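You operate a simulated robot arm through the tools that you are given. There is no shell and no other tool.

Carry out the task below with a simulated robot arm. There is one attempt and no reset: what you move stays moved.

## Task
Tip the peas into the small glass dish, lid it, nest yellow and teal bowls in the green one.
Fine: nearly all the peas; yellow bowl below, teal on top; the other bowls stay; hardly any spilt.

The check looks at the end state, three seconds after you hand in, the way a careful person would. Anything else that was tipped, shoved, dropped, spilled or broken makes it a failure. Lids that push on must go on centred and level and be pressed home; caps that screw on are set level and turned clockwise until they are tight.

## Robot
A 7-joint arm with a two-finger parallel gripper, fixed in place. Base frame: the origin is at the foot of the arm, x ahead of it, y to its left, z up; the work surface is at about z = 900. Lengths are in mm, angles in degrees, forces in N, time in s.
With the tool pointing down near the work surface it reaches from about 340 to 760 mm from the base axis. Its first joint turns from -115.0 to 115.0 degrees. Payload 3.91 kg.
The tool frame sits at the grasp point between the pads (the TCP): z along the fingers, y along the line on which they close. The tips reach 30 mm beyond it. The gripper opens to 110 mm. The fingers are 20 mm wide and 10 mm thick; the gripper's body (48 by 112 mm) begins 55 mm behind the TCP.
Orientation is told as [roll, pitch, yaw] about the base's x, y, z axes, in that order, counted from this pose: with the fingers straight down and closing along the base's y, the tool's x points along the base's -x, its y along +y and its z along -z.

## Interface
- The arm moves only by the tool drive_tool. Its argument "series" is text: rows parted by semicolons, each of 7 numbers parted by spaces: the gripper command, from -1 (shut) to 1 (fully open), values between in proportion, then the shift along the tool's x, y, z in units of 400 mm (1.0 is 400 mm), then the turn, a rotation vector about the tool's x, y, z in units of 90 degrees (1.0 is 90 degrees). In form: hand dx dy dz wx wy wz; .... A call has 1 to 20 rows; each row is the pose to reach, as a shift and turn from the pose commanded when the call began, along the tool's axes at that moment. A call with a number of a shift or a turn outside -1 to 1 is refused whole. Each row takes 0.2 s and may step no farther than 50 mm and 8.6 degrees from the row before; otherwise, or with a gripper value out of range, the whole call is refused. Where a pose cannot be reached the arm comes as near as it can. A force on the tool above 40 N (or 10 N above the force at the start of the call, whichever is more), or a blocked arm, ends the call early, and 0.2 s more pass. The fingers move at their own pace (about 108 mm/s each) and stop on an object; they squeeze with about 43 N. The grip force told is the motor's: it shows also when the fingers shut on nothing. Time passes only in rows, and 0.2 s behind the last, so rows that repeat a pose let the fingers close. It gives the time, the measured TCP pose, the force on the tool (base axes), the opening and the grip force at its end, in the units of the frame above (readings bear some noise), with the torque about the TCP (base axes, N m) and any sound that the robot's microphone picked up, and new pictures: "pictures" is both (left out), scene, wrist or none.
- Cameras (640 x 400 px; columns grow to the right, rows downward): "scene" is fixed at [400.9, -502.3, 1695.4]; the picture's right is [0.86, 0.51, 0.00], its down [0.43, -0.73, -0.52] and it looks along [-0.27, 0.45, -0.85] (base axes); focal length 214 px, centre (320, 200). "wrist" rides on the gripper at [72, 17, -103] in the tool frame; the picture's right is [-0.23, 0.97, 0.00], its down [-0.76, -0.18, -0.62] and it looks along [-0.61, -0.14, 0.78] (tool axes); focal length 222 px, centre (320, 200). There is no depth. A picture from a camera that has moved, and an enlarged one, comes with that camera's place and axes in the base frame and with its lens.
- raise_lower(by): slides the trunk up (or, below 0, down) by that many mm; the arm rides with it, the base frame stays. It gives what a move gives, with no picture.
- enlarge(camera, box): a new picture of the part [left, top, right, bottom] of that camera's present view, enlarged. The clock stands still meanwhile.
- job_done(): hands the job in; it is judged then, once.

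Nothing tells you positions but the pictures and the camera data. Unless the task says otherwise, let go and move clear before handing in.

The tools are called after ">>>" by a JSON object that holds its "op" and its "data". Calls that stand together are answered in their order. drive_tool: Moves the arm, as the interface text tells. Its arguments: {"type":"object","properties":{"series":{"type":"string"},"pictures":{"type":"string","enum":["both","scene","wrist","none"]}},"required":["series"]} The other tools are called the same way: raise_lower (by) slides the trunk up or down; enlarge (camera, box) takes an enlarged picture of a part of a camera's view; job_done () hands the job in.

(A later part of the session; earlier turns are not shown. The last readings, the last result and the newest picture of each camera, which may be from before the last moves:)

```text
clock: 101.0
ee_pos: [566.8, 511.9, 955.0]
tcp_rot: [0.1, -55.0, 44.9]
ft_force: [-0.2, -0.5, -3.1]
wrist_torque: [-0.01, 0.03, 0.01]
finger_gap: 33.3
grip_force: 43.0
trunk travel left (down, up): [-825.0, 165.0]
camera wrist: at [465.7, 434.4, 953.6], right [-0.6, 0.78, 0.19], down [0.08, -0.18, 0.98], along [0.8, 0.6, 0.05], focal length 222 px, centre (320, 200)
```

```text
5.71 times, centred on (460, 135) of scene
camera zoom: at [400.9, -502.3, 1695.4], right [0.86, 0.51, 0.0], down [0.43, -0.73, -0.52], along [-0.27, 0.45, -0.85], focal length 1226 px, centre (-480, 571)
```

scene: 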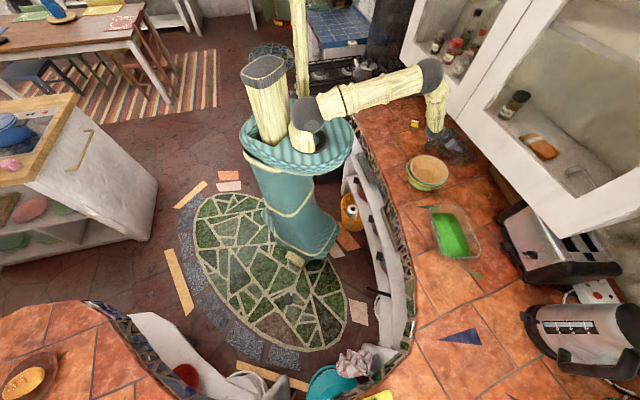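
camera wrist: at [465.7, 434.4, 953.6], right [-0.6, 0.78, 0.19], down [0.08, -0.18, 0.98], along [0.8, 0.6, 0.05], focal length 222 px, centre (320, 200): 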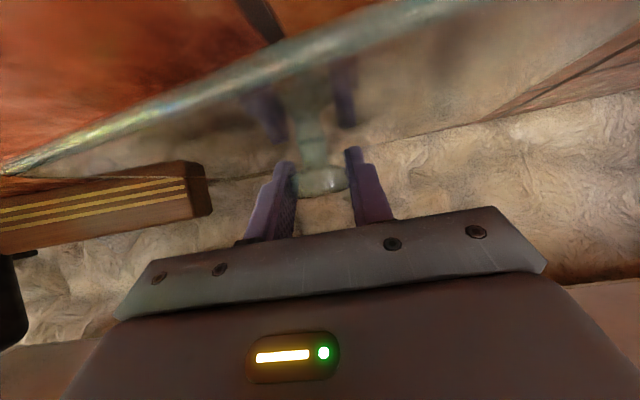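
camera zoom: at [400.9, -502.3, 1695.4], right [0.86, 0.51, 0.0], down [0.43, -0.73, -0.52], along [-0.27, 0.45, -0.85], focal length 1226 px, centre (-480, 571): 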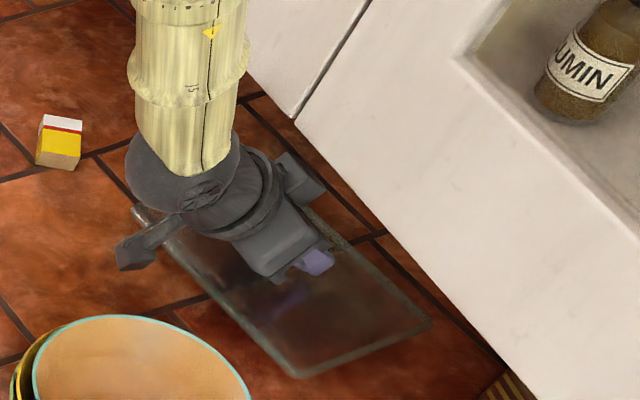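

The lid is up and level, about 0.3 kg. I draw it out from under the cupboard on a rising path clear of the bowls.

>>> {"op": "drive_tool", "data": {"series": "-1 0.0199 0.0125 -0.0502 0 0 0; -1 0.0392 0.025 -0.1038 0 0 0; -1 0.0351 0.0375 -0.1677 0 0 0; -1 0.029 0.05 -0.2331 0 0 0; -1 0.0228 0.0625 -0.2984 0 0 0; -1 0.0188 0.075 -0.3623 0 0 0; -1 0.023 0.075 -0.4205 0 0 0; -1 0.0273 0.075 -0.4787 0 0 0; -1 0.0313 0.075 -0.537 0 0 0; -1 0.0353 0.075 -0.595 0 0 0; -1 0.0353 0.075 -0.595 0 0 0", "pictures": "both"}}

>>> {"op": "enlarge", "data": {"camera": "scene", "box": [370, 100, 510, 270]}}

```text
clock: 103.4
ee_pos: [397.9, 386.4, 1079.5]
tcp_rot: [0.2, -55.1, 44.9]
ft_force: [-0.2, 0.3, -3.2]
wrist_torque: [-0.04, 0.03, -0.02]
finger_gap: 32.9
grip_force: 43.2
trunk travel left (down, up): [-825.0, 165.0]
camera wrist: at [298.3, 310.5, 1078.9], right [-0.6, 0.78, 0.19], down [0.07, -0.18, 0.98], along [0.8, 0.6, 0.05], focal length 222 px, centre (320, 200)
```

scene: 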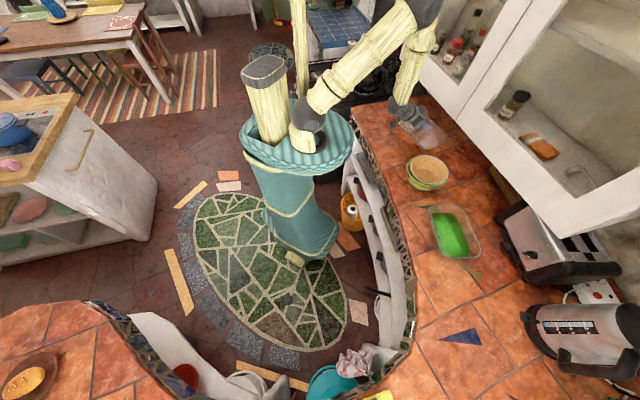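
wrist: 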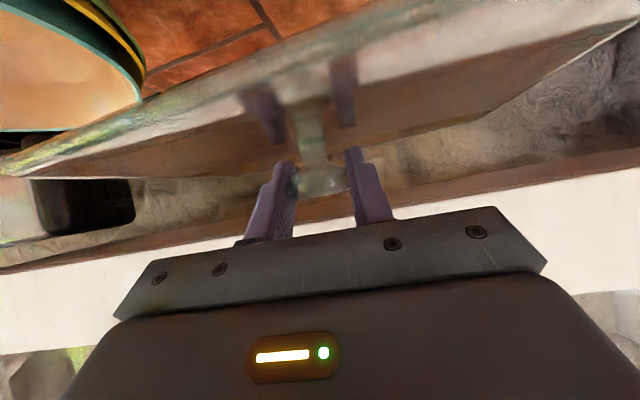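

```text
2.35 times, centred on (440, 185) of scene
camera zoom: at [400.9, -502.3, 1695.4], right [0.86, 0.51, 0.0], down [0.43, -0.73, -0.52], along [-0.27, 0.45, -0.85], focal length 505 px, centre (38, 235)
```

zoom: 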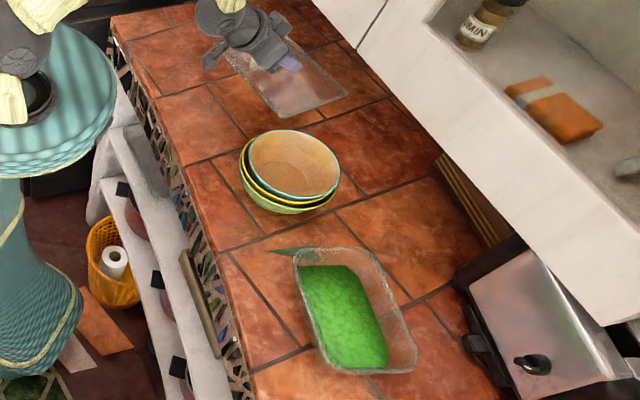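

The lid is out and level. I carry it along over the stack toward the dish at a safe height.

>>> {"op": "drive_tool", "data": {"series": "-1 0.0036 -0.0625 -0.0051 0 0 0; -1 0.0072 -0.125 -0.0102 0 0 0; -1 0.0108 -0.1875 -0.0154 0 0 0; -1 0.0143 -0.25 -0.0205 0 0 0; -1 0.0179 -0.3125 -0.0256 0 0 0; -1 0.0215 -0.375 -0.0307 0 0 0; -1 0.0251 -0.4375 -0.0358 0 0 0; -1 0.0287 -0.5 -0.0409 0 0 0; -1 0.0323 -0.5625 -0.0461 0 0 0; -1 0.0358 -0.625 -0.0512 0 0 0; -1 0.0394 -0.6875 -0.0563 0 0 0; -1 0.043 -0.75 -0.0614 0 0 0; -1 0.043 -0.75 -0.0614 0 0 0", "pictures": "none"}}

```text
clock: 106.2
ee_pos: [593.6, 156.9, 1085.3]
tcp_rot: [0.0, -55.1, 44.8]
ft_force: [0.4, 0.3, -3.3]
wrist_torque: [-0.01, -0.02, 0.02]
finger_gap: 32.9
grip_force: 42.6
trunk travel left (down, up): [-825.0, 165.0]
```

Now over the dish with the 21.6° turn to match its long axis.

>>> {"op": "drive_tool", "data": {"series": "-1 0.0107 -0.0491 -0.0122 0.0281 0 0.0197; -1 0.0215 -0.0983 -0.0245 0.0562 0 0.0394; -1 0.0322 -0.1474 -0.0367 0.0843 0 0.0591; -1 0.043 -0.1966 -0.0489 0.1123 0 0.0787; -1 0.0537 -0.2457 -0.0611 0.1404 0 0.0984; -1 0.0645 -0.2949 -0.0734 0.1685 0 0.1181; -1 0.0752 -0.344 -0.0856 0.1966 0 0.1378; -1 0.0752 -0.344 -0.0856 0.1966 0 0.1378", "pictures": "both"}}

>>> {"op": "enlarge", "data": {"camera": "scene", "box": [410, 170, 510, 270]}}

>>> {"op": "enlarge", "data": {"camera": "wrist", "box": [120, 0, 520, 250]}}

```text
clock: 108.0
ee_pos: [657.7, 27.3, 1076.9]
tcp_rot: [0.2, -55.0, 23.1]
ft_force: [0.0, 1.1, -3.1]
wrist_torque: [0.04, -0.03, -0.05]
finger_gap: 32.8
grip_force: 42.9
trunk travel left (down, up): [-825.0, 165.0]
camera wrist: at [534.8, -7.7, 1075.2], right [-0.27, 0.95, 0.19], down [0.0, -0.19, 0.98], along [0.96, 0.26, 0.05], focal length 222 px, centre (320, 200)
```

scene: 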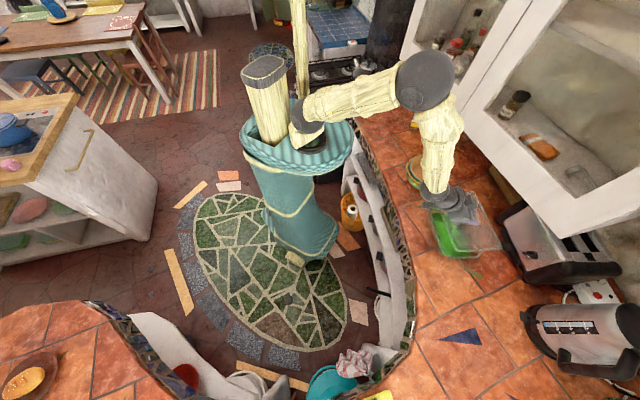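
wrist: 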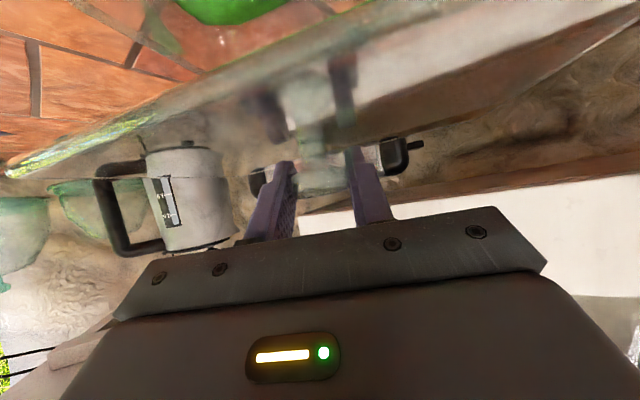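

```text
4.00 times, centred on (460, 220) of scene
camera zoom: at [400.9, -502.3, 1695.4], right [0.86, 0.51, 0.0], down [0.43, -0.73, -0.52], along [-0.27, 0.45, -0.85], focal length 858 px, centre (-240, 120)
```

zoom: 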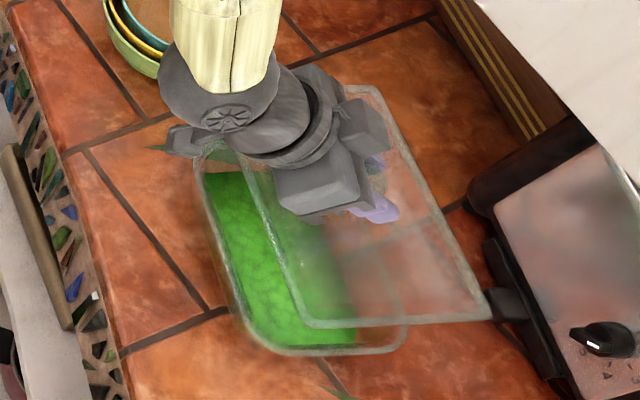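

```text
1.60 times, centred on (320, 125) of wrist
camera zoom: at [534.8, -7.7, 1075.2], right [-0.27, 0.95, 0.19], down [0.0, -0.19, 0.98], along [0.96, 0.26, 0.05], focal length 355 px, centre (320, 320)
```

zoom: 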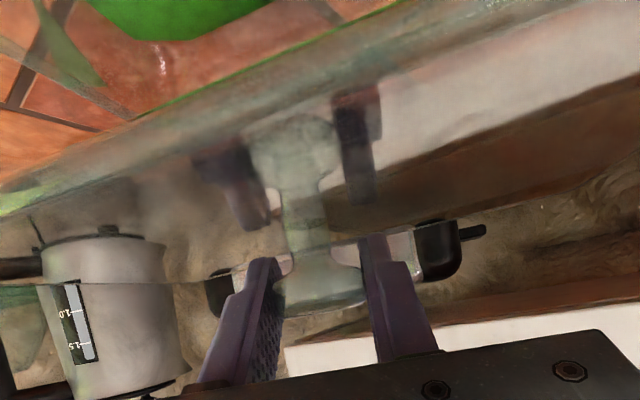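

The lid hovers over the dish nearly aligned (about 1° off). I lower to about 10 mm above the rim for a close comparison.

>>> {"op": "drive_tool", "data": {"series": "-1 0.025 0 0.0175 0.005 0 0.003; -1 0.05 0 0.035 0.0091 0 0.0064; -1 0.075 0 0.0525 0.0091 0 0.0064; -1 0.1 0 0.07 0.0091 0 0.0064; -1 0.129 0 0.0904 0.0091 0 0.0064; -1 0.129 0 0.0904 0.0091 0 0.0064", "pictures": "both"}}

>>> {"op": "enlarge", "data": {"camera": "scene", "box": [420, 190, 500, 270]}}

>>> {"op": "enlarge", "data": {"camera": "wrist", "box": [0, 0, 640, 200]}}

```text
clock: 109.4
ee_pos: [656.4, 26.5, 1011.1]
tcp_rot: [0.1, -55.1, 22.4]
ft_force: [0.1, 0.4, -2.9]
wrist_torque: [-0.01, 0.0, 0.0]
finger_gap: 33.1
grip_force: 42.6
trunk travel left (down, up): [-825.0, 165.0]
camera wrist: at [533.6, -7.2, 1010.0], right [-0.25, 0.95, 0.19], down [0.0, -0.19, 0.98], along [0.97, 0.25, 0.05], focal length 222 px, centre (320, 200)
```

scene: 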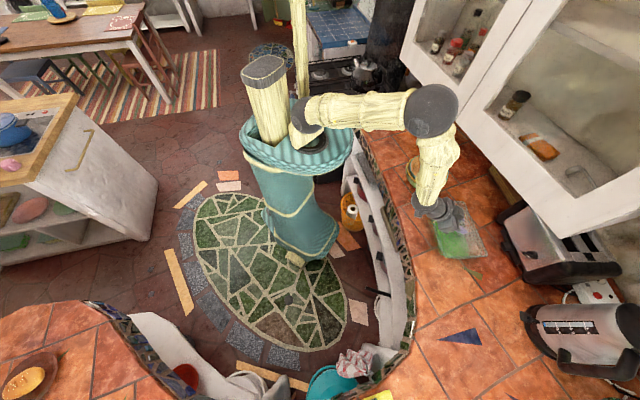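
wrist: 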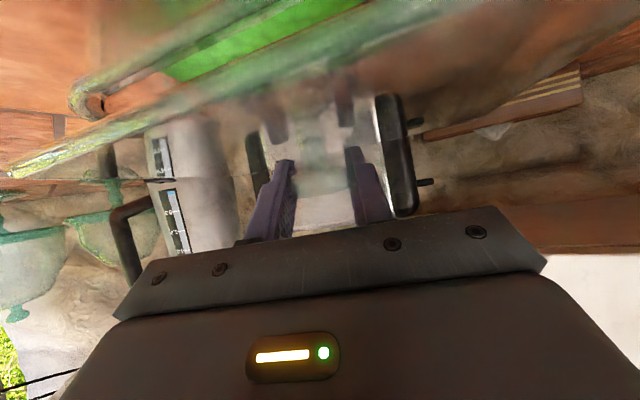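

```text
5.00 times, centred on (460, 230) of scene
camera zoom: at [400.9, -502.3, 1695.4], right [0.86, 0.51, 0.0], down [0.43, -0.73, -0.52], along [-0.27, 0.45, -0.85], focal length 1072 px, centre (-380, 50)
```

zoom: 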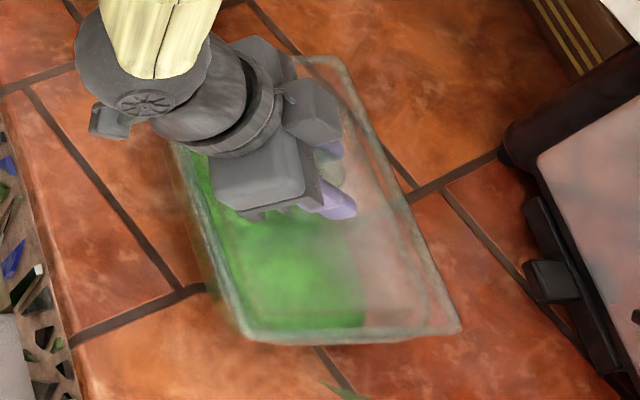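

```text
1.00 times, centred on (320, 100) of wrist (not enlarged: the box is as wide or as high as the picture)
camera zoom: at [533.6, -7.2, 1010.0], right [-0.25, 0.95, 0.19], down [0.0, -0.19, 0.98], along [0.97, 0.25, 0.05], focal length 222 px, centre (320, 300)
```

zoom: 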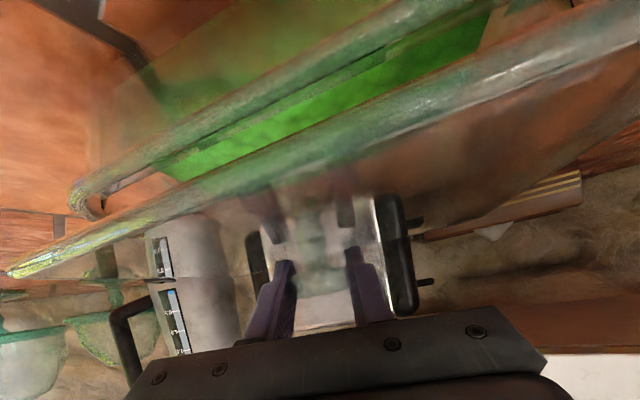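

I enlarge the corners to compare lid and dish edges.

>>> {"op": "enlarge", "data": {"camera": "scene", "box": [426, 240, 462, 264]}}

>>> {"op": "enlarge", "data": {"camera": "scene", "box": [462, 236, 492, 264]}}

>>> {"op": "enlarge", "data": {"camera": "scene", "box": [450, 196, 486, 226]}}

```text
16.00 times, centred on (444, 252) of scene
camera zoom: at [400.9, -502.3, 1695.4], right [0.86, 0.51, 0.0], down [0.43, -0.73, -0.52], along [-0.27, 0.45, -0.85], focal length 3432 px, centre (-1664, -632)
```

zoom: 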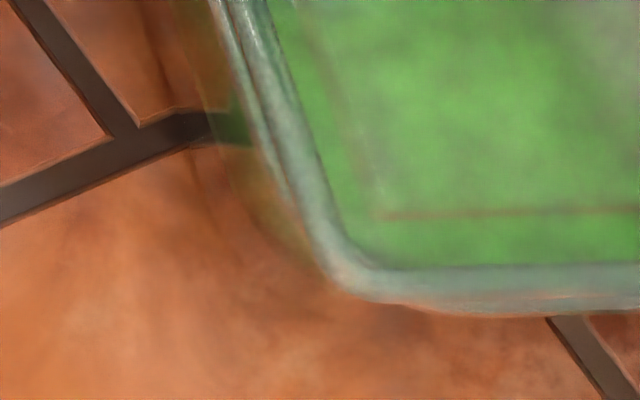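

```text
14.29 times, centred on (477, 250) of scene
camera zoom: at [400.9, -502.3, 1695.4], right [0.86, 0.51, 0.0], down [0.43, -0.73, -0.52], along [-0.27, 0.45, -0.85], focal length 3064 px, centre (-1923, -514)
```

zoom: 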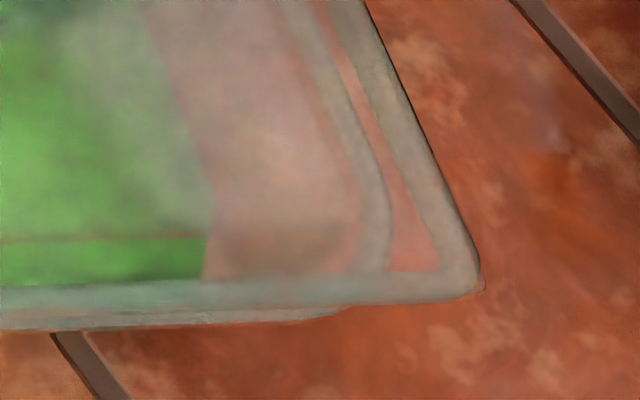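

```text
13.33 times, centred on (468, 211) of scene
camera zoom: at [400.9, -502.3, 1695.4], right [0.86, 0.51, 0.0], down [0.43, -0.73, -0.52], along [-0.27, 0.45, -0.85], focal length 2860 px, centre (-1653, 53)
```

zoom: 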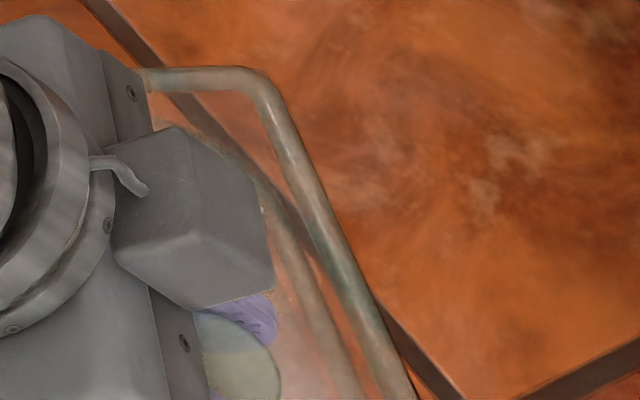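

I can see the dish's rounded corners inside the lid's sharper ones. A couple more enlargements along the left and right edges will give the angle.

>>> {"op": "enlarge", "data": {"camera": "scene", "box": [424, 216, 456, 236]}}

>>> {"op": "enlarge", "data": {"camera": "scene", "box": [462, 216, 494, 236]}}

>>> {"op": "enlarge", "data": {"camera": "scene", "box": [444, 248, 476, 268]}}

```text
16.00 times, centred on (440, 226) of scene
camera zoom: at [400.9, -502.3, 1695.4], right [0.86, 0.51, 0.0], down [0.43, -0.73, -0.52], along [-0.27, 0.45, -0.85], focal length 3432 px, centre (-1600, -216)
```

zoom: 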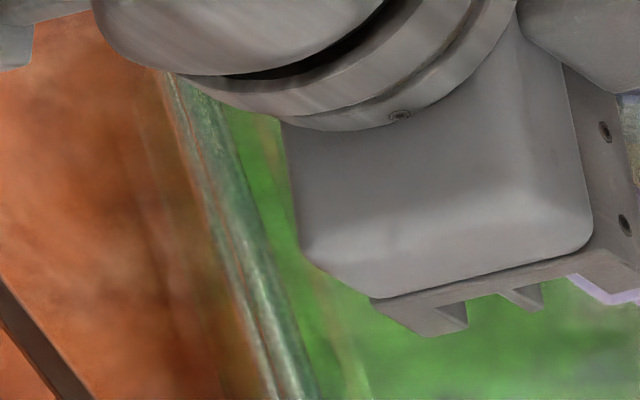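

```text
16.00 times, centred on (478, 226) of scene
camera zoom: at [400.9, -502.3, 1695.4], right [0.86, 0.51, 0.0], down [0.43, -0.73, -0.52], along [-0.27, 0.45, -0.85], focal length 3432 px, centre (-2208, -216)
```

zoom: 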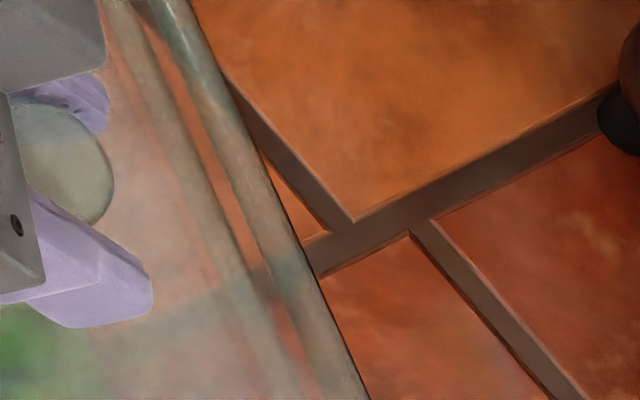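

```text
16.00 times, centred on (460, 258) of scene
camera zoom: at [400.9, -502.3, 1695.4], right [0.86, 0.51, 0.0], down [0.43, -0.73, -0.52], along [-0.27, 0.45, -0.85], focal length 3432 px, centre (-1920, -728)
```

zoom: 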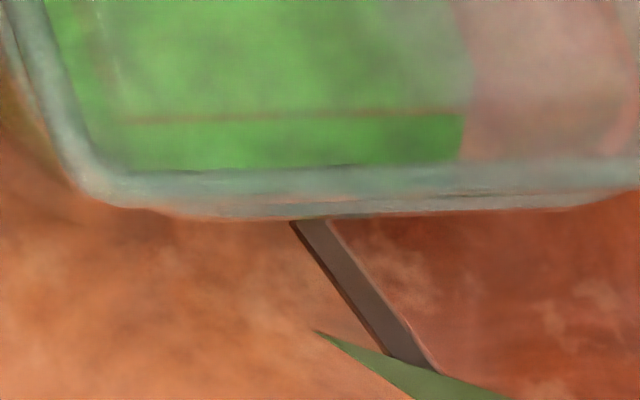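

>>> {"op": "enlarge", "data": {"camera": "scene", "box": [456, 196, 476, 210]}}

>>> {"op": "enlarge", "data": {"camera": "wrist", "box": [0, 60, 200, 185]}}

>>> {"op": "enlarge", "data": {"camera": "wrist", "box": [440, 0, 640, 125]}}

```text
16.00 times, centred on (466, 203) of scene
camera zoom: at [400.9, -502.3, 1695.4], right [0.86, 0.51, 0.0], down [0.43, -0.73, -0.52], along [-0.27, 0.45, -0.85], focal length 3432 px, centre (-2016, 152)
```

zoom: 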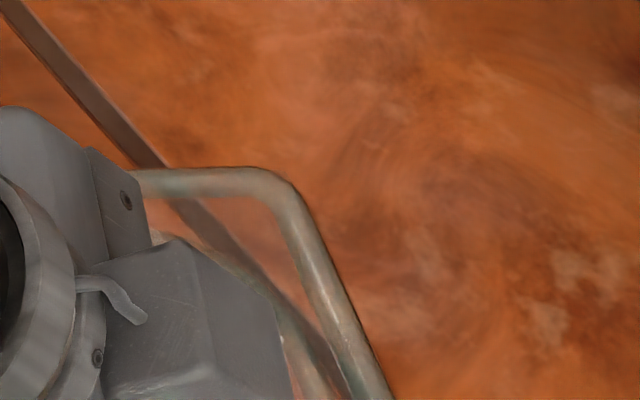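

```text
3.20 times, centred on (100, 122) of wrist
camera zoom: at [533.6, -7.2, 1010.0], right [-0.25, 0.95, 0.19], down [0.0, -0.19, 0.98], along [0.97, 0.25, 0.05], focal length 711 px, centre (1024, 448)
```

zoom: 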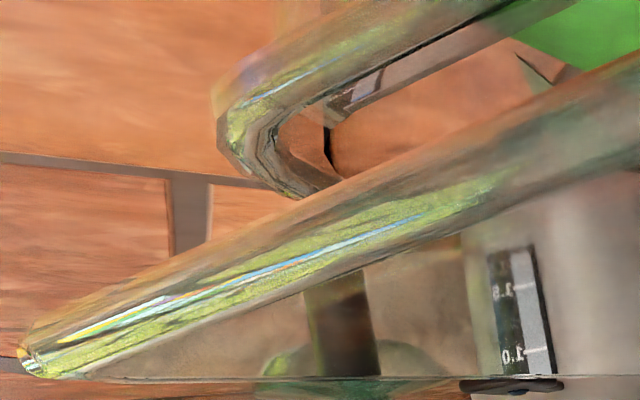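

```text
3.20 times, centred on (540, 62) of wrist
camera zoom: at [533.6, -7.2, 1010.0], right [-0.25, 0.95, 0.19], down [0.0, -0.19, 0.98], along [0.97, 0.25, 0.05], focal length 711 px, centre (-384, 640)
```

zoom: 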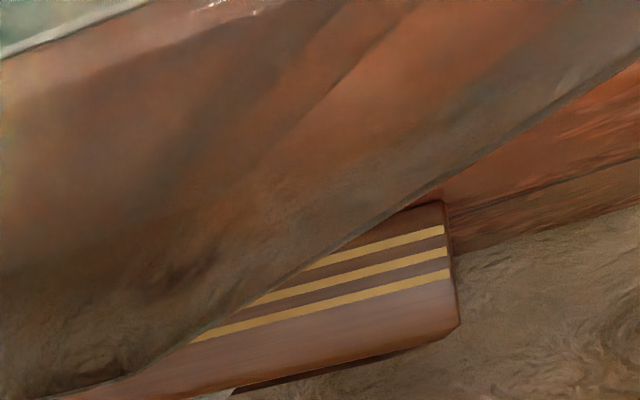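

Comparing edges, the lid needs about +4 mm x, −3 mm y and a 1.3° clockwise turn. I apply that and lower 5 mm.

>>> {"op": "drive_tool", "data": {"series": "-1 0.003 -0.006 0.006 0.006 0 0.004; -1 0.0061 -0.0108 0.013 0.0118 0 0.0083; -1 0.0061 -0.0108 0.013 0.0118 0 0.0083", "pictures": "none"}}

>>> {"op": "enlarge", "data": {"camera": "scene", "box": [462, 216, 494, 236]}}

>>> {"op": "enlarge", "data": {"camera": "scene", "box": [444, 248, 476, 268]}}

>>> {"op": "enlarge", "data": {"camera": "scene", "box": [426, 240, 462, 264]}}

>>> {"op": "enlarge", "data": {"camera": "scene", "box": [456, 196, 476, 210]}}

>>> {"op": "enlarge", "data": {"camera": "scene", "box": [462, 236, 492, 264]}}

```text
clock: 110.2
ee_pos: [661.4, 23.3, 1006.1]
tcp_rot: [0.3, -55.0, 21.0]
ft_force: [-0.2, 0.1, -3.1]
wrist_torque: [0.04, -0.01, 0.0]
finger_gap: 32.7
grip_force: 43.2
trunk travel left (down, up): [-825.0, 165.0]
```

```text
16.00 times, centred on (478, 226) of scene
camera zoom: at [400.9, -502.3, 1695.4], right [0.86, 0.51, 0.0], down [0.43, -0.73, -0.52], along [-0.27, 0.45, -0.85], focal length 3432 px, centre (-2208, -216)
```

zoom: 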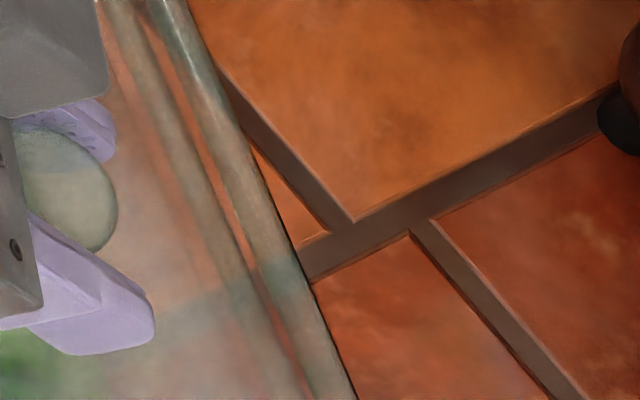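

```text
16.00 times, centred on (460, 258) of scene
camera zoom: at [400.9, -502.3, 1695.4], right [0.86, 0.51, 0.0], down [0.43, -0.73, -0.52], along [-0.27, 0.45, -0.85], focal length 3432 px, centre (-1920, -728)
```

zoom: 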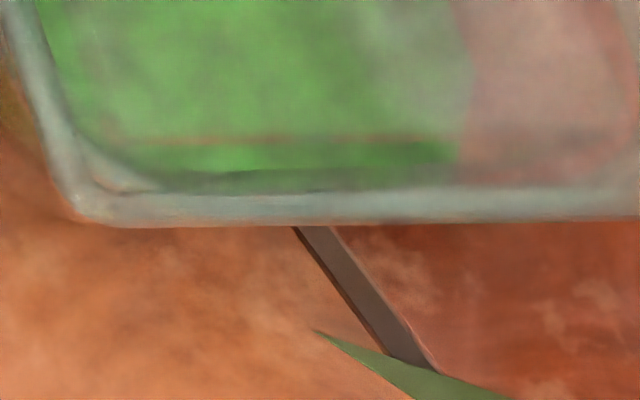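

```text
16.00 times, centred on (444, 252) of scene
camera zoom: at [400.9, -502.3, 1695.4], right [0.86, 0.51, 0.0], down [0.43, -0.73, -0.52], along [-0.27, 0.45, -0.85], focal length 3432 px, centre (-1664, -632)
```

zoom: 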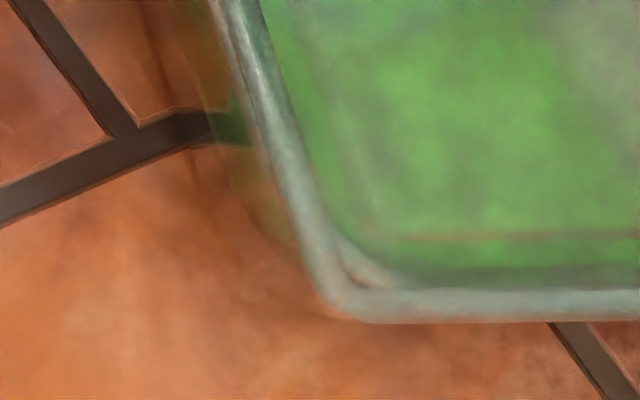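

```text
16.00 times, centred on (466, 203) of scene
camera zoom: at [400.9, -502.3, 1695.4], right [0.86, 0.51, 0.0], down [0.43, -0.73, -0.52], along [-0.27, 0.45, -0.85], focal length 3432 px, centre (-2016, 152)
```

zoom: 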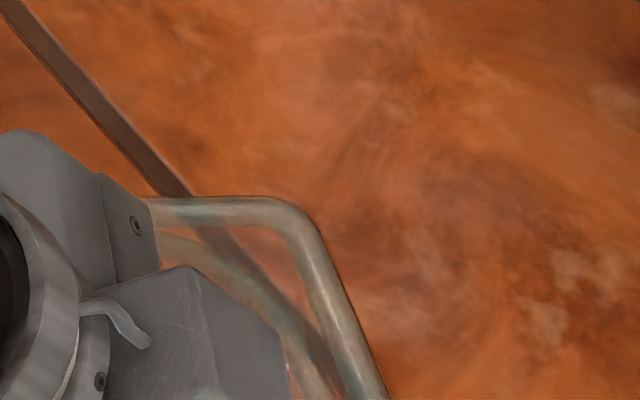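

```text
14.29 times, centred on (477, 250) of scene
camera zoom: at [400.9, -502.3, 1695.4], right [0.86, 0.51, 0.0], down [0.43, -0.73, -0.52], along [-0.27, 0.45, -0.85], focal length 3064 px, centre (-1923, -514)
```

zoom: 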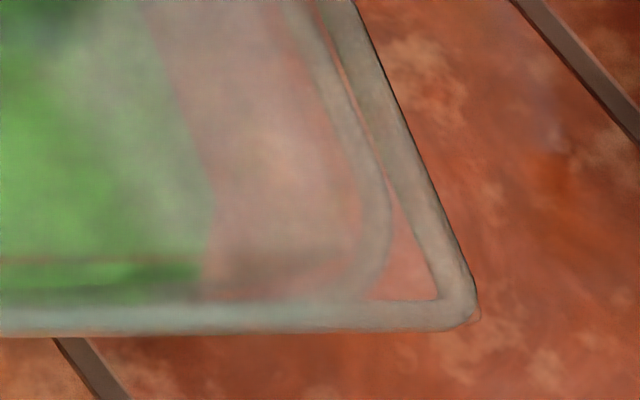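

Edges are now parallel and centred to within about 1–2 mm. A tiny shift, then I lower in 1 mm steps, watching force.

>>> {"op": "drive_tool", "data": {"series": "-1 0.0005 0.0033 0.0034 0 0 0; -1 0.0026 0.0033 0.0049 0 0 0; -1 0.0047 0.0033 0.0063 0 0 0; -1 0.0047 0.0033 0.0063 0 0 0", "pictures": "none"}}

```text
clock: 111.2
ee_pos: [660.7, 23.1, 1004.4]
tcp_rot: [0.2, -54.9, 21.0]
ft_force: [-0.5, 0.8, -2.4]
wrist_torque: [0.03, 0.0, -0.01]
finger_gap: 33.0
grip_force: 43.2
trunk travel left (down, up): [-825.0, 165.0]
```

>>> {"op": "drive_tool", "data": {"series": "-1 0.002 0 0.0014 0 0 0; -1 0.0041 0 0.0029 0 0 0; -1 0.0061 0 0.0043 0 0 0; -1 0.0061 0 0.0043 0 0 0", "pictures": "none"}}

>>> {"op": "enlarge", "data": {"camera": "scene", "box": [420, 190, 500, 270]}}

```text
clock: 112.2
ee_pos: [661.9, 24.8, 1002.5]
tcp_rot: [0.3, -54.9, 20.9]
ft_force: [-0.3, 0.5, -3.0]
wrist_torque: [0.03, -0.04, 0.0]
finger_gap: 33.0
grip_force: 43.1
trunk travel left (down, up): [-825.0, 165.0]
```

```text
5.00 times, centred on (460, 230) of scene
camera zoom: at [400.9, -502.3, 1695.4], right [0.86, 0.51, 0.0], down [0.43, -0.73, -0.52], along [-0.27, 0.45, -0.85], focal length 1072 px, centre (-380, 50)
```

zoom: 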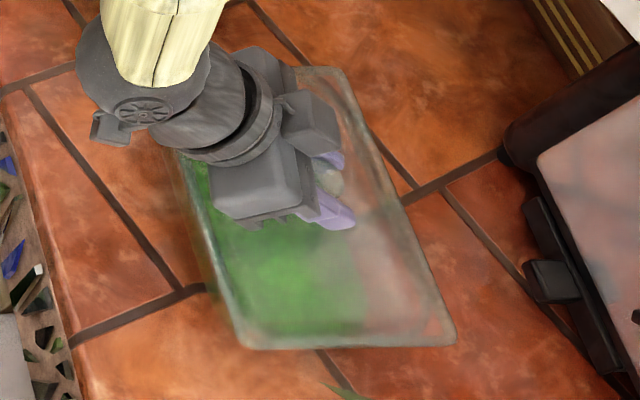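

Still hanging freely; continue down.

>>> {"op": "drive_tool", "data": {"series": "-1 0.002 0 0.0014 0 0 0; -1 0.0041 0 0.0029 0 0 0; -1 0.0061 0 0.0043 0 0 0; -1 0.0061 0 0.0043 0 0 0", "pictures": "none"}}

```text
clock: 113.2
ee_pos: [660.4, 24.5, 998.8]
tcp_rot: [0.2, -54.9, 20.9]
ft_force: [-0.6, 0.8, -2.6]
wrist_torque: [-0.01, 0.03, 0.0]
finger_gap: 32.7
grip_force: 42.8
trunk travel left (down, up): [-825.0, 165.0]
```

>>> {"op": "enlarge", "data": {"camera": "scene", "box": [462, 216, 494, 236]}}

>>> {"op": "enlarge", "data": {"camera": "scene", "box": [426, 240, 462, 264]}}

>>> {"op": "enlarge", "data": {"camera": "scene", "box": [462, 236, 492, 264]}}

>>> {"op": "enlarge", "data": {"camera": "scene", "box": [456, 196, 476, 210]}}

>>> {"op": "enlarge", "data": {"camera": "wrist", "box": [0, 50, 240, 200]}}

```text
16.00 times, centred on (478, 226) of scene
camera zoom: at [400.9, -502.3, 1695.4], right [0.86, 0.51, 0.0], down [0.43, -0.73, -0.52], along [-0.27, 0.45, -0.85], focal length 3432 px, centre (-2208, -216)
```

zoom: 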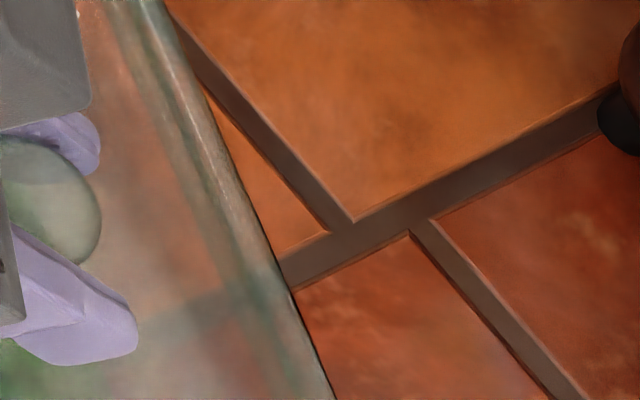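

```text
16.00 times, centred on (444, 252) of scene
camera zoom: at [400.9, -502.3, 1695.4], right [0.86, 0.51, 0.0], down [0.43, -0.73, -0.52], along [-0.27, 0.45, -0.85], focal length 3432 px, centre (-1664, -632)
```

zoom: 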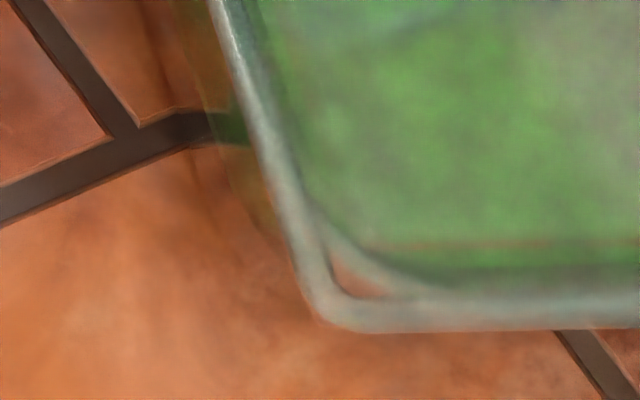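

```text
14.29 times, centred on (477, 250) of scene
camera zoom: at [400.9, -502.3, 1695.4], right [0.86, 0.51, 0.0], down [0.43, -0.73, -0.52], along [-0.27, 0.45, -0.85], focal length 3064 px, centre (-1923, -514)
```

zoom: 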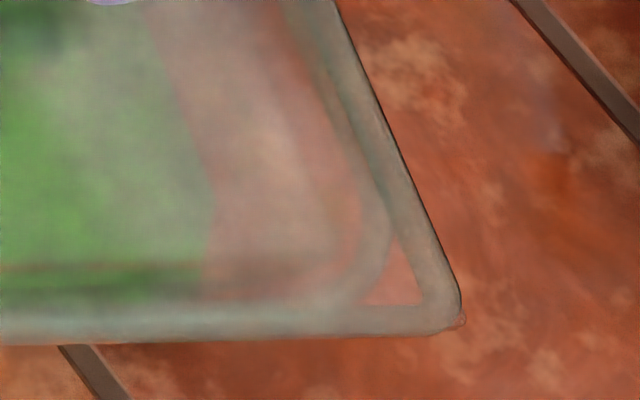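

```text
16.00 times, centred on (466, 203) of scene
camera zoom: at [400.9, -502.3, 1695.4], right [0.86, 0.51, 0.0], down [0.43, -0.73, -0.52], along [-0.27, 0.45, -0.85], focal length 3432 px, centre (-2016, 152)
```

zoom: 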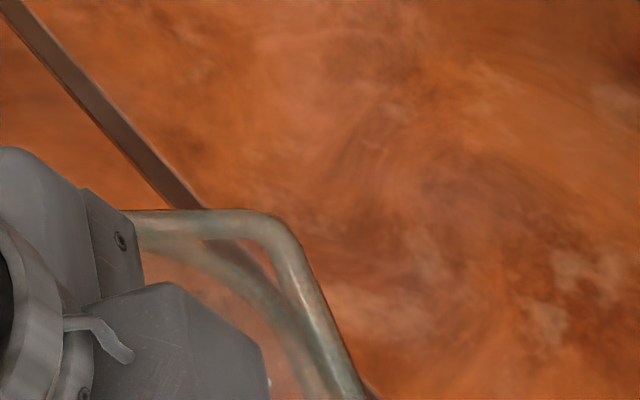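

```text
2.67 times, centred on (120, 125) of wrist
camera zoom: at [537.6, -5.4, 997.1], right [-0.23, 0.96, 0.19], down [0.0, -0.19, 0.98], along [0.97, 0.22, 0.05], focal length 592 px, centre (853, 400)
```

zoom: 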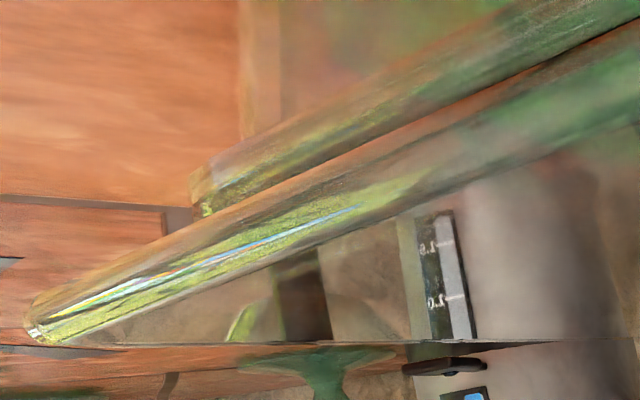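

Alignment is within about 1 mm. I keep lowering 1 mm at a time until it touches.

>>> {"op": "drive_tool", "data": {"series": "-1 0.002 0 0.0014 0 0 0; -1 0.0041 0 0.0029 0 0 0; -1 0.0061 0 0.0043 0 0 0; -1 0.0061 0 0.0043 0 0 0", "pictures": "none"}}

```text
clock: 114.2
ee_pos: [660.7, 24.3, 994.1]
tcp_rot: [0.4, -54.9, 20.9]
ft_force: [-0.1, -0.2, -3.1]
wrist_torque: [-0.06, -0.01, 0.01]
finger_gap: 32.7
grip_force: 43.3
trunk travel left (down, up): [-825.0, 165.0]
```

>>> {"op": "drive_tool", "data": {"series": "-1 0.002 0 0.0014 0 0 0; -1 0.0041 0 0.0029 0 0 0; -1 0.0061 0 0.0043 0 0 0; -1 0.0061 0 0.0043 0 0 0", "pictures": "wrist"}}

>>> {"op": "enlarge", "data": {"camera": "wrist", "box": [0, 20, 320, 200]}}

>>> {"op": "enlarge", "data": {"camera": "scene", "box": [462, 236, 492, 264]}}

```text
clock: 115.2
ee_pos: [660.9, 24.8, 993.7]
tcp_rot: [0.2, -55.1, 20.9]
ft_force: [2.4, 1.3, -1.9]
wrist_torque: [0.09, -0.04, -0.22]
finger_gap: 32.4
grip_force: 42.8
trunk travel left (down, up): [-825.0, 165.0]
camera wrist: at [537.5, -5.6, 991.1], right [-0.23, 0.95, 0.19], down [0.0, -0.19, 0.98], along [0.97, 0.22, 0.05], focal length 222 px, centre (320, 200)
```

wrist: 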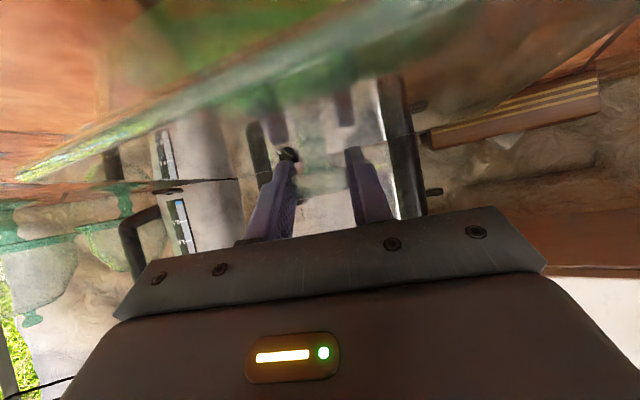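

```text
2.00 times, centred on (160, 110) of wrist
camera zoom: at [537.5, -5.6, 991.1], right [-0.23, 0.95, 0.19], down [0.0, -0.19, 0.98], along [0.97, 0.22, 0.05], focal length 444 px, centre (640, 380)
```

zoom: 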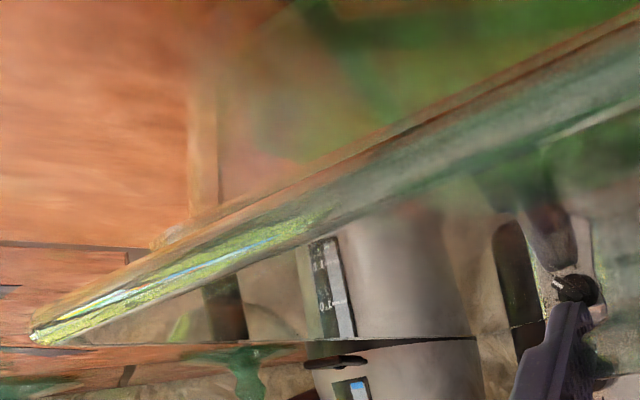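

```text
14.29 times, centred on (477, 250) of scene
camera zoom: at [400.9, -502.3, 1695.4], right [0.86, 0.51, 0.0], down [0.43, -0.73, -0.52], along [-0.27, 0.45, -0.85], focal length 3064 px, centre (-1923, -514)
```

zoom: 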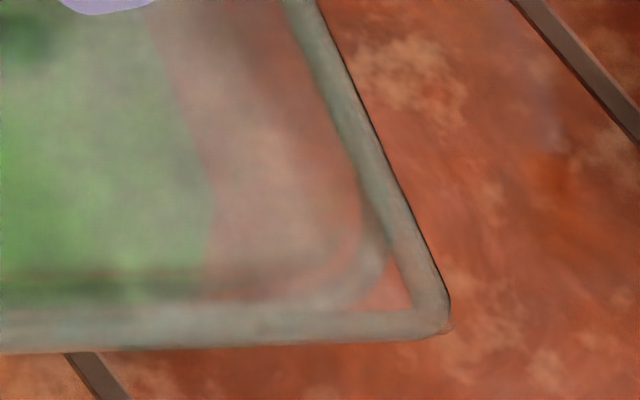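

First contact, with a slight sideways push. Let me look at the edges again.

>>> {"op": "enlarge", "data": {"camera": "scene", "box": [426, 240, 462, 264]}}

>>> {"op": "enlarge", "data": {"camera": "scene", "box": [462, 216, 494, 236]}}

>>> {"op": "enlarge", "data": {"camera": "scene", "box": [456, 196, 476, 210]}}

```text
16.00 times, centred on (444, 252) of scene
camera zoom: at [400.9, -502.3, 1695.4], right [0.86, 0.51, 0.0], down [0.43, -0.73, -0.52], along [-0.27, 0.45, -0.85], focal length 3432 px, centre (-1664, -632)
```

zoom: 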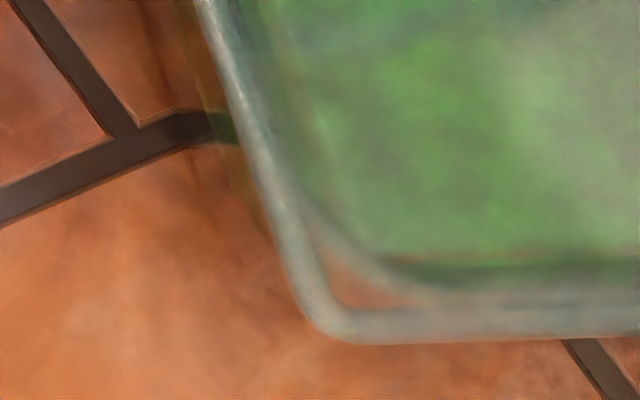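

```text
16.00 times, centred on (478, 226) of scene
camera zoom: at [400.9, -502.3, 1695.4], right [0.86, 0.51, 0.0], down [0.43, -0.73, -0.52], along [-0.27, 0.45, -0.85], focal length 3432 px, centre (-2208, -216)
```

zoom: 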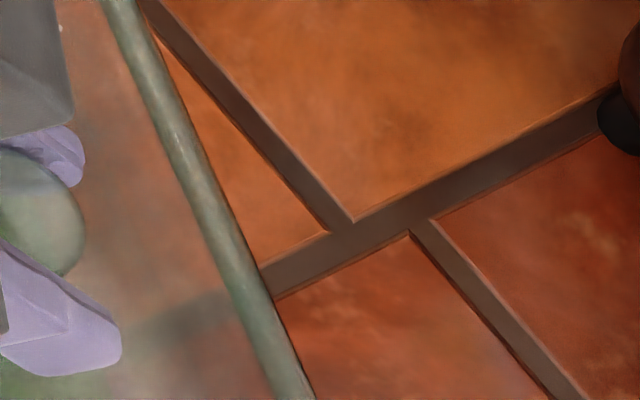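

```text
16.00 times, centred on (466, 203) of scene
camera zoom: at [400.9, -502.3, 1695.4], right [0.86, 0.51, 0.0], down [0.43, -0.73, -0.52], along [-0.27, 0.45, -0.85], focal length 3432 px, centre (-2016, 152)
```

zoom: 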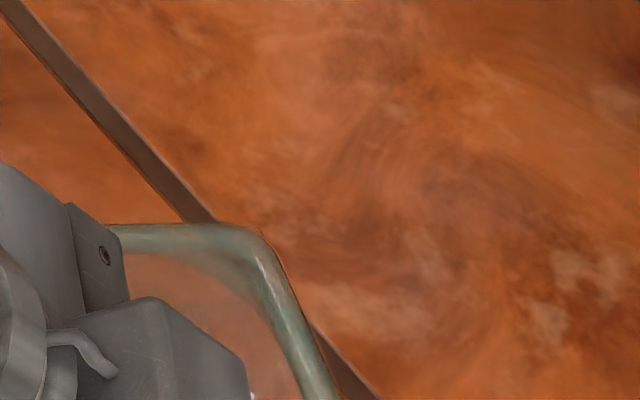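

The lid's far-left edge is catching: it sits a millimetre or so left and a touch turned. I raise 3 mm, correct, and lower again.

>>> {"op": "drive_tool", "data": {"series": "-1 -0.0061 0 -0.0043 0 0 0; -1 -0.0078 0.0016 -0.0018 0.0055 0 0.0038; -1 -0.0057 0.0016 -0.0004 0.0055 0 0.0038; -1 -0.0037 0.0016 0.0011 0.0055 0 0.0038; -1 -0.0017 0.0016 0.0025 0.0055 0 0.0038; -1 -0.0017 0.0016 0.0025 0.0055 0 0.0038", "pictures": "none"}}

```text
clock: 116.6
ee_pos: [661.5, 26.1, 993.4]
tcp_rot: [0.3, -55.0, 20.5]
ft_force: [0.2, 0.0, -2.8]
wrist_torque: [0.01, 0.02, 0.0]
finger_gap: 32.8
grip_force: 43.3
trunk travel left (down, up): [-825.0, 165.0]
```

No side force now. I lower further.

>>> {"op": "drive_tool", "data": {"series": "-1 0.002 0 0.0014 0 0 0; -1 0.0041 0 0.0029 0 0 0; -1 0.0041 0 0.0029 0 0 0", "pictures": "none"}}

```text
clock: 117.4
ee_pos: [661.5, 25.7, 990.3]
tcp_rot: [0.2, -55.0, 20.3]
ft_force: [1.2, -0.2, 0.5]
wrist_torque: [0.39, -0.03, -0.15]
finger_gap: 32.6
grip_force: 42.6
trunk travel left (down, up): [-825.0, 165.0]
```

>>> {"op": "enlarge", "data": {"camera": "scene", "box": [456, 196, 476, 210]}}

>>> {"op": "enlarge", "data": {"camera": "scene", "box": [426, 240, 462, 264]}}

>>> {"op": "enlarge", "data": {"camera": "scene", "box": [462, 236, 492, 264]}}

>>> {"op": "enlarge", "data": {"camera": "scene", "box": [462, 216, 494, 236]}}

```text
16.00 times, centred on (466, 203) of scene
camera zoom: at [400.9, -502.3, 1695.4], right [0.86, 0.51, 0.0], down [0.43, -0.73, -0.52], along [-0.27, 0.45, -0.85], focal length 3432 px, centre (-2016, 152)
```

zoom: 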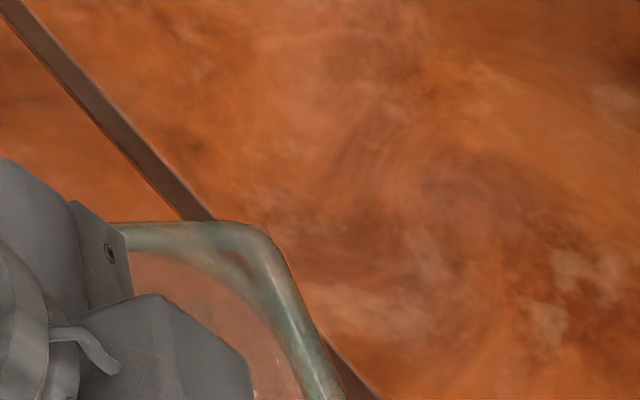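

```text
16.00 times, centred on (444, 252) of scene
camera zoom: at [400.9, -502.3, 1695.4], right [0.86, 0.51, 0.0], down [0.43, -0.73, -0.52], along [-0.27, 0.45, -0.85], focal length 3432 px, centre (-1664, -632)
```

zoom: 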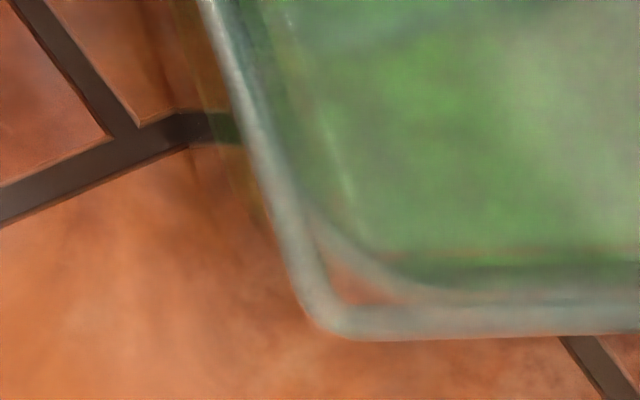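

```text
14.29 times, centred on (477, 250) of scene
camera zoom: at [400.9, -502.3, 1695.4], right [0.86, 0.51, 0.0], down [0.43, -0.73, -0.52], along [-0.27, 0.45, -0.85], focal length 3064 px, centre (-1923, -514)
```

zoom: 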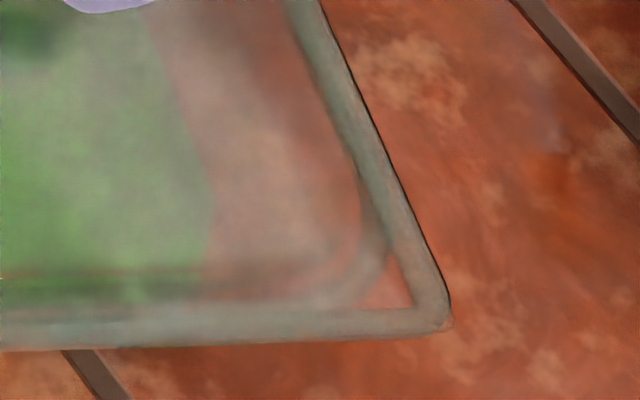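

```text
16.00 times, centred on (478, 226) of scene
camera zoom: at [400.9, -502.3, 1695.4], right [0.86, 0.51, 0.0], down [0.43, -0.73, -0.52], along [-0.27, 0.45, -0.85], focal length 3432 px, centre (-2208, -216)
```

zoom: 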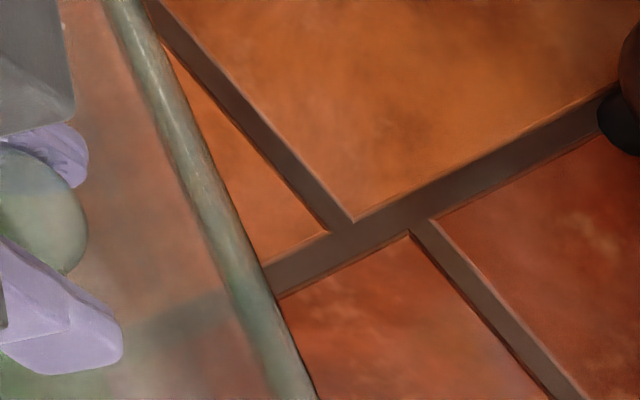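

Far-left-right is good; along its length the lid is about 1.5 mm too near. I raise slightly, correct, and lower again.

>>> {"op": "drive_tool", "data": {"series": "-1 -0.0041 0 -0.0029 0 0 0; -1 -0.0037 0.0037 -0.0035 0 0 0; -1 -0.0017 0.0037 -0.0021 0 0 0; -1 0.0004 0.0037 -0.0006 0 0 0; -1 0.0025 0.0037 0.0008 0 0 0; -1 0.0025 0.0037 0.0008 0 0 0", "pictures": "none"}}

```text
clock: 118.8
ee_pos: [660.3, 25.9, 990.0]
tcp_rot: [0.2, -55.1, 20.3]
ft_force: [1.6, 0.5, 2.6]
wrist_torque: [0.37, 0.35, -0.21]
finger_gap: 32.5
grip_force: 43.0
trunk travel left (down, up): [-825.0, 165.0]
```

Contact along the far edge with small force. I press down 2 mm more and watch.

>>> {"op": "drive_tool", "data": {"series": "-1 0.002 0 0.0014 0 0 0; -1 0.0041 0 0.0029 0 0 0; -1 0.0041 0 0.0029 0 0 0", "pictures": "wrist"}}

>>> {"op": "enlarge", "data": {"camera": "scene", "box": [420, 190, 500, 270]}}

>>> {"op": "enlarge", "data": {"camera": "wrist", "box": [0, 20, 320, 200]}}

```text
clock: 119.6
ee_pos: [662.4, 28.5, 989.0]
tcp_rot: [0.1, -55.1, 20.5]
ft_force: [-0.2, 1.3, 15.5]
wrist_torque: [-0.22, 1.01, -0.31]
finger_gap: 32.8
grip_force: 43.1
trunk travel left (down, up): [-825.0, 165.0]
camera wrist: at [537.1, -1.7, 987.9], right [-0.22, 0.96, 0.19], down [-0.01, -0.19, 0.98], along [0.98, 0.21, 0.05], focal length 222 px, centre (320, 200)
```

wrist: 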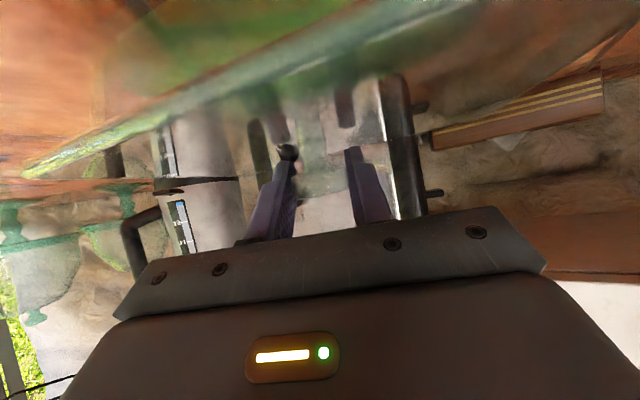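

```text
5.00 times, centred on (460, 230) of scene
camera zoom: at [400.9, -502.3, 1695.4], right [0.86, 0.51, 0.0], down [0.43, -0.73, -0.52], along [-0.27, 0.45, -0.85], focal length 1072 px, centre (-380, 50)
```

zoom: 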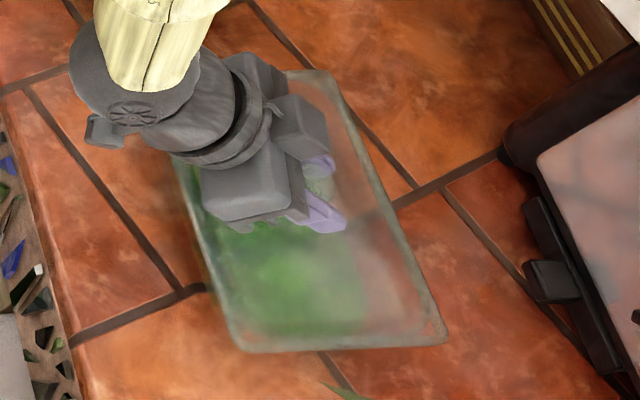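

```text
2.00 times, centred on (160, 110) of wrist
camera zoom: at [537.1, -1.7, 987.9], right [-0.22, 0.96, 0.19], down [-0.01, -0.19, 0.98], along [0.98, 0.21, 0.05], focal length 444 px, centre (640, 380)
```

zoom: 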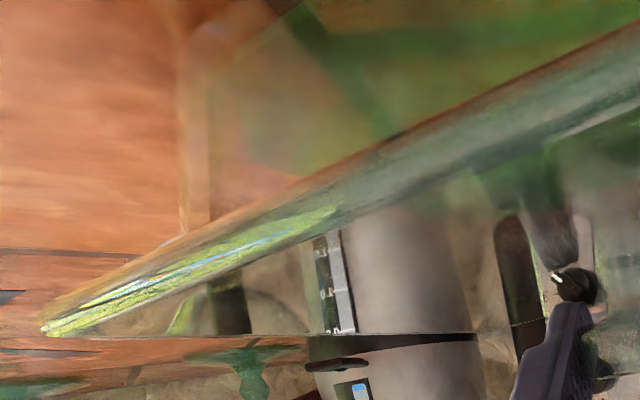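

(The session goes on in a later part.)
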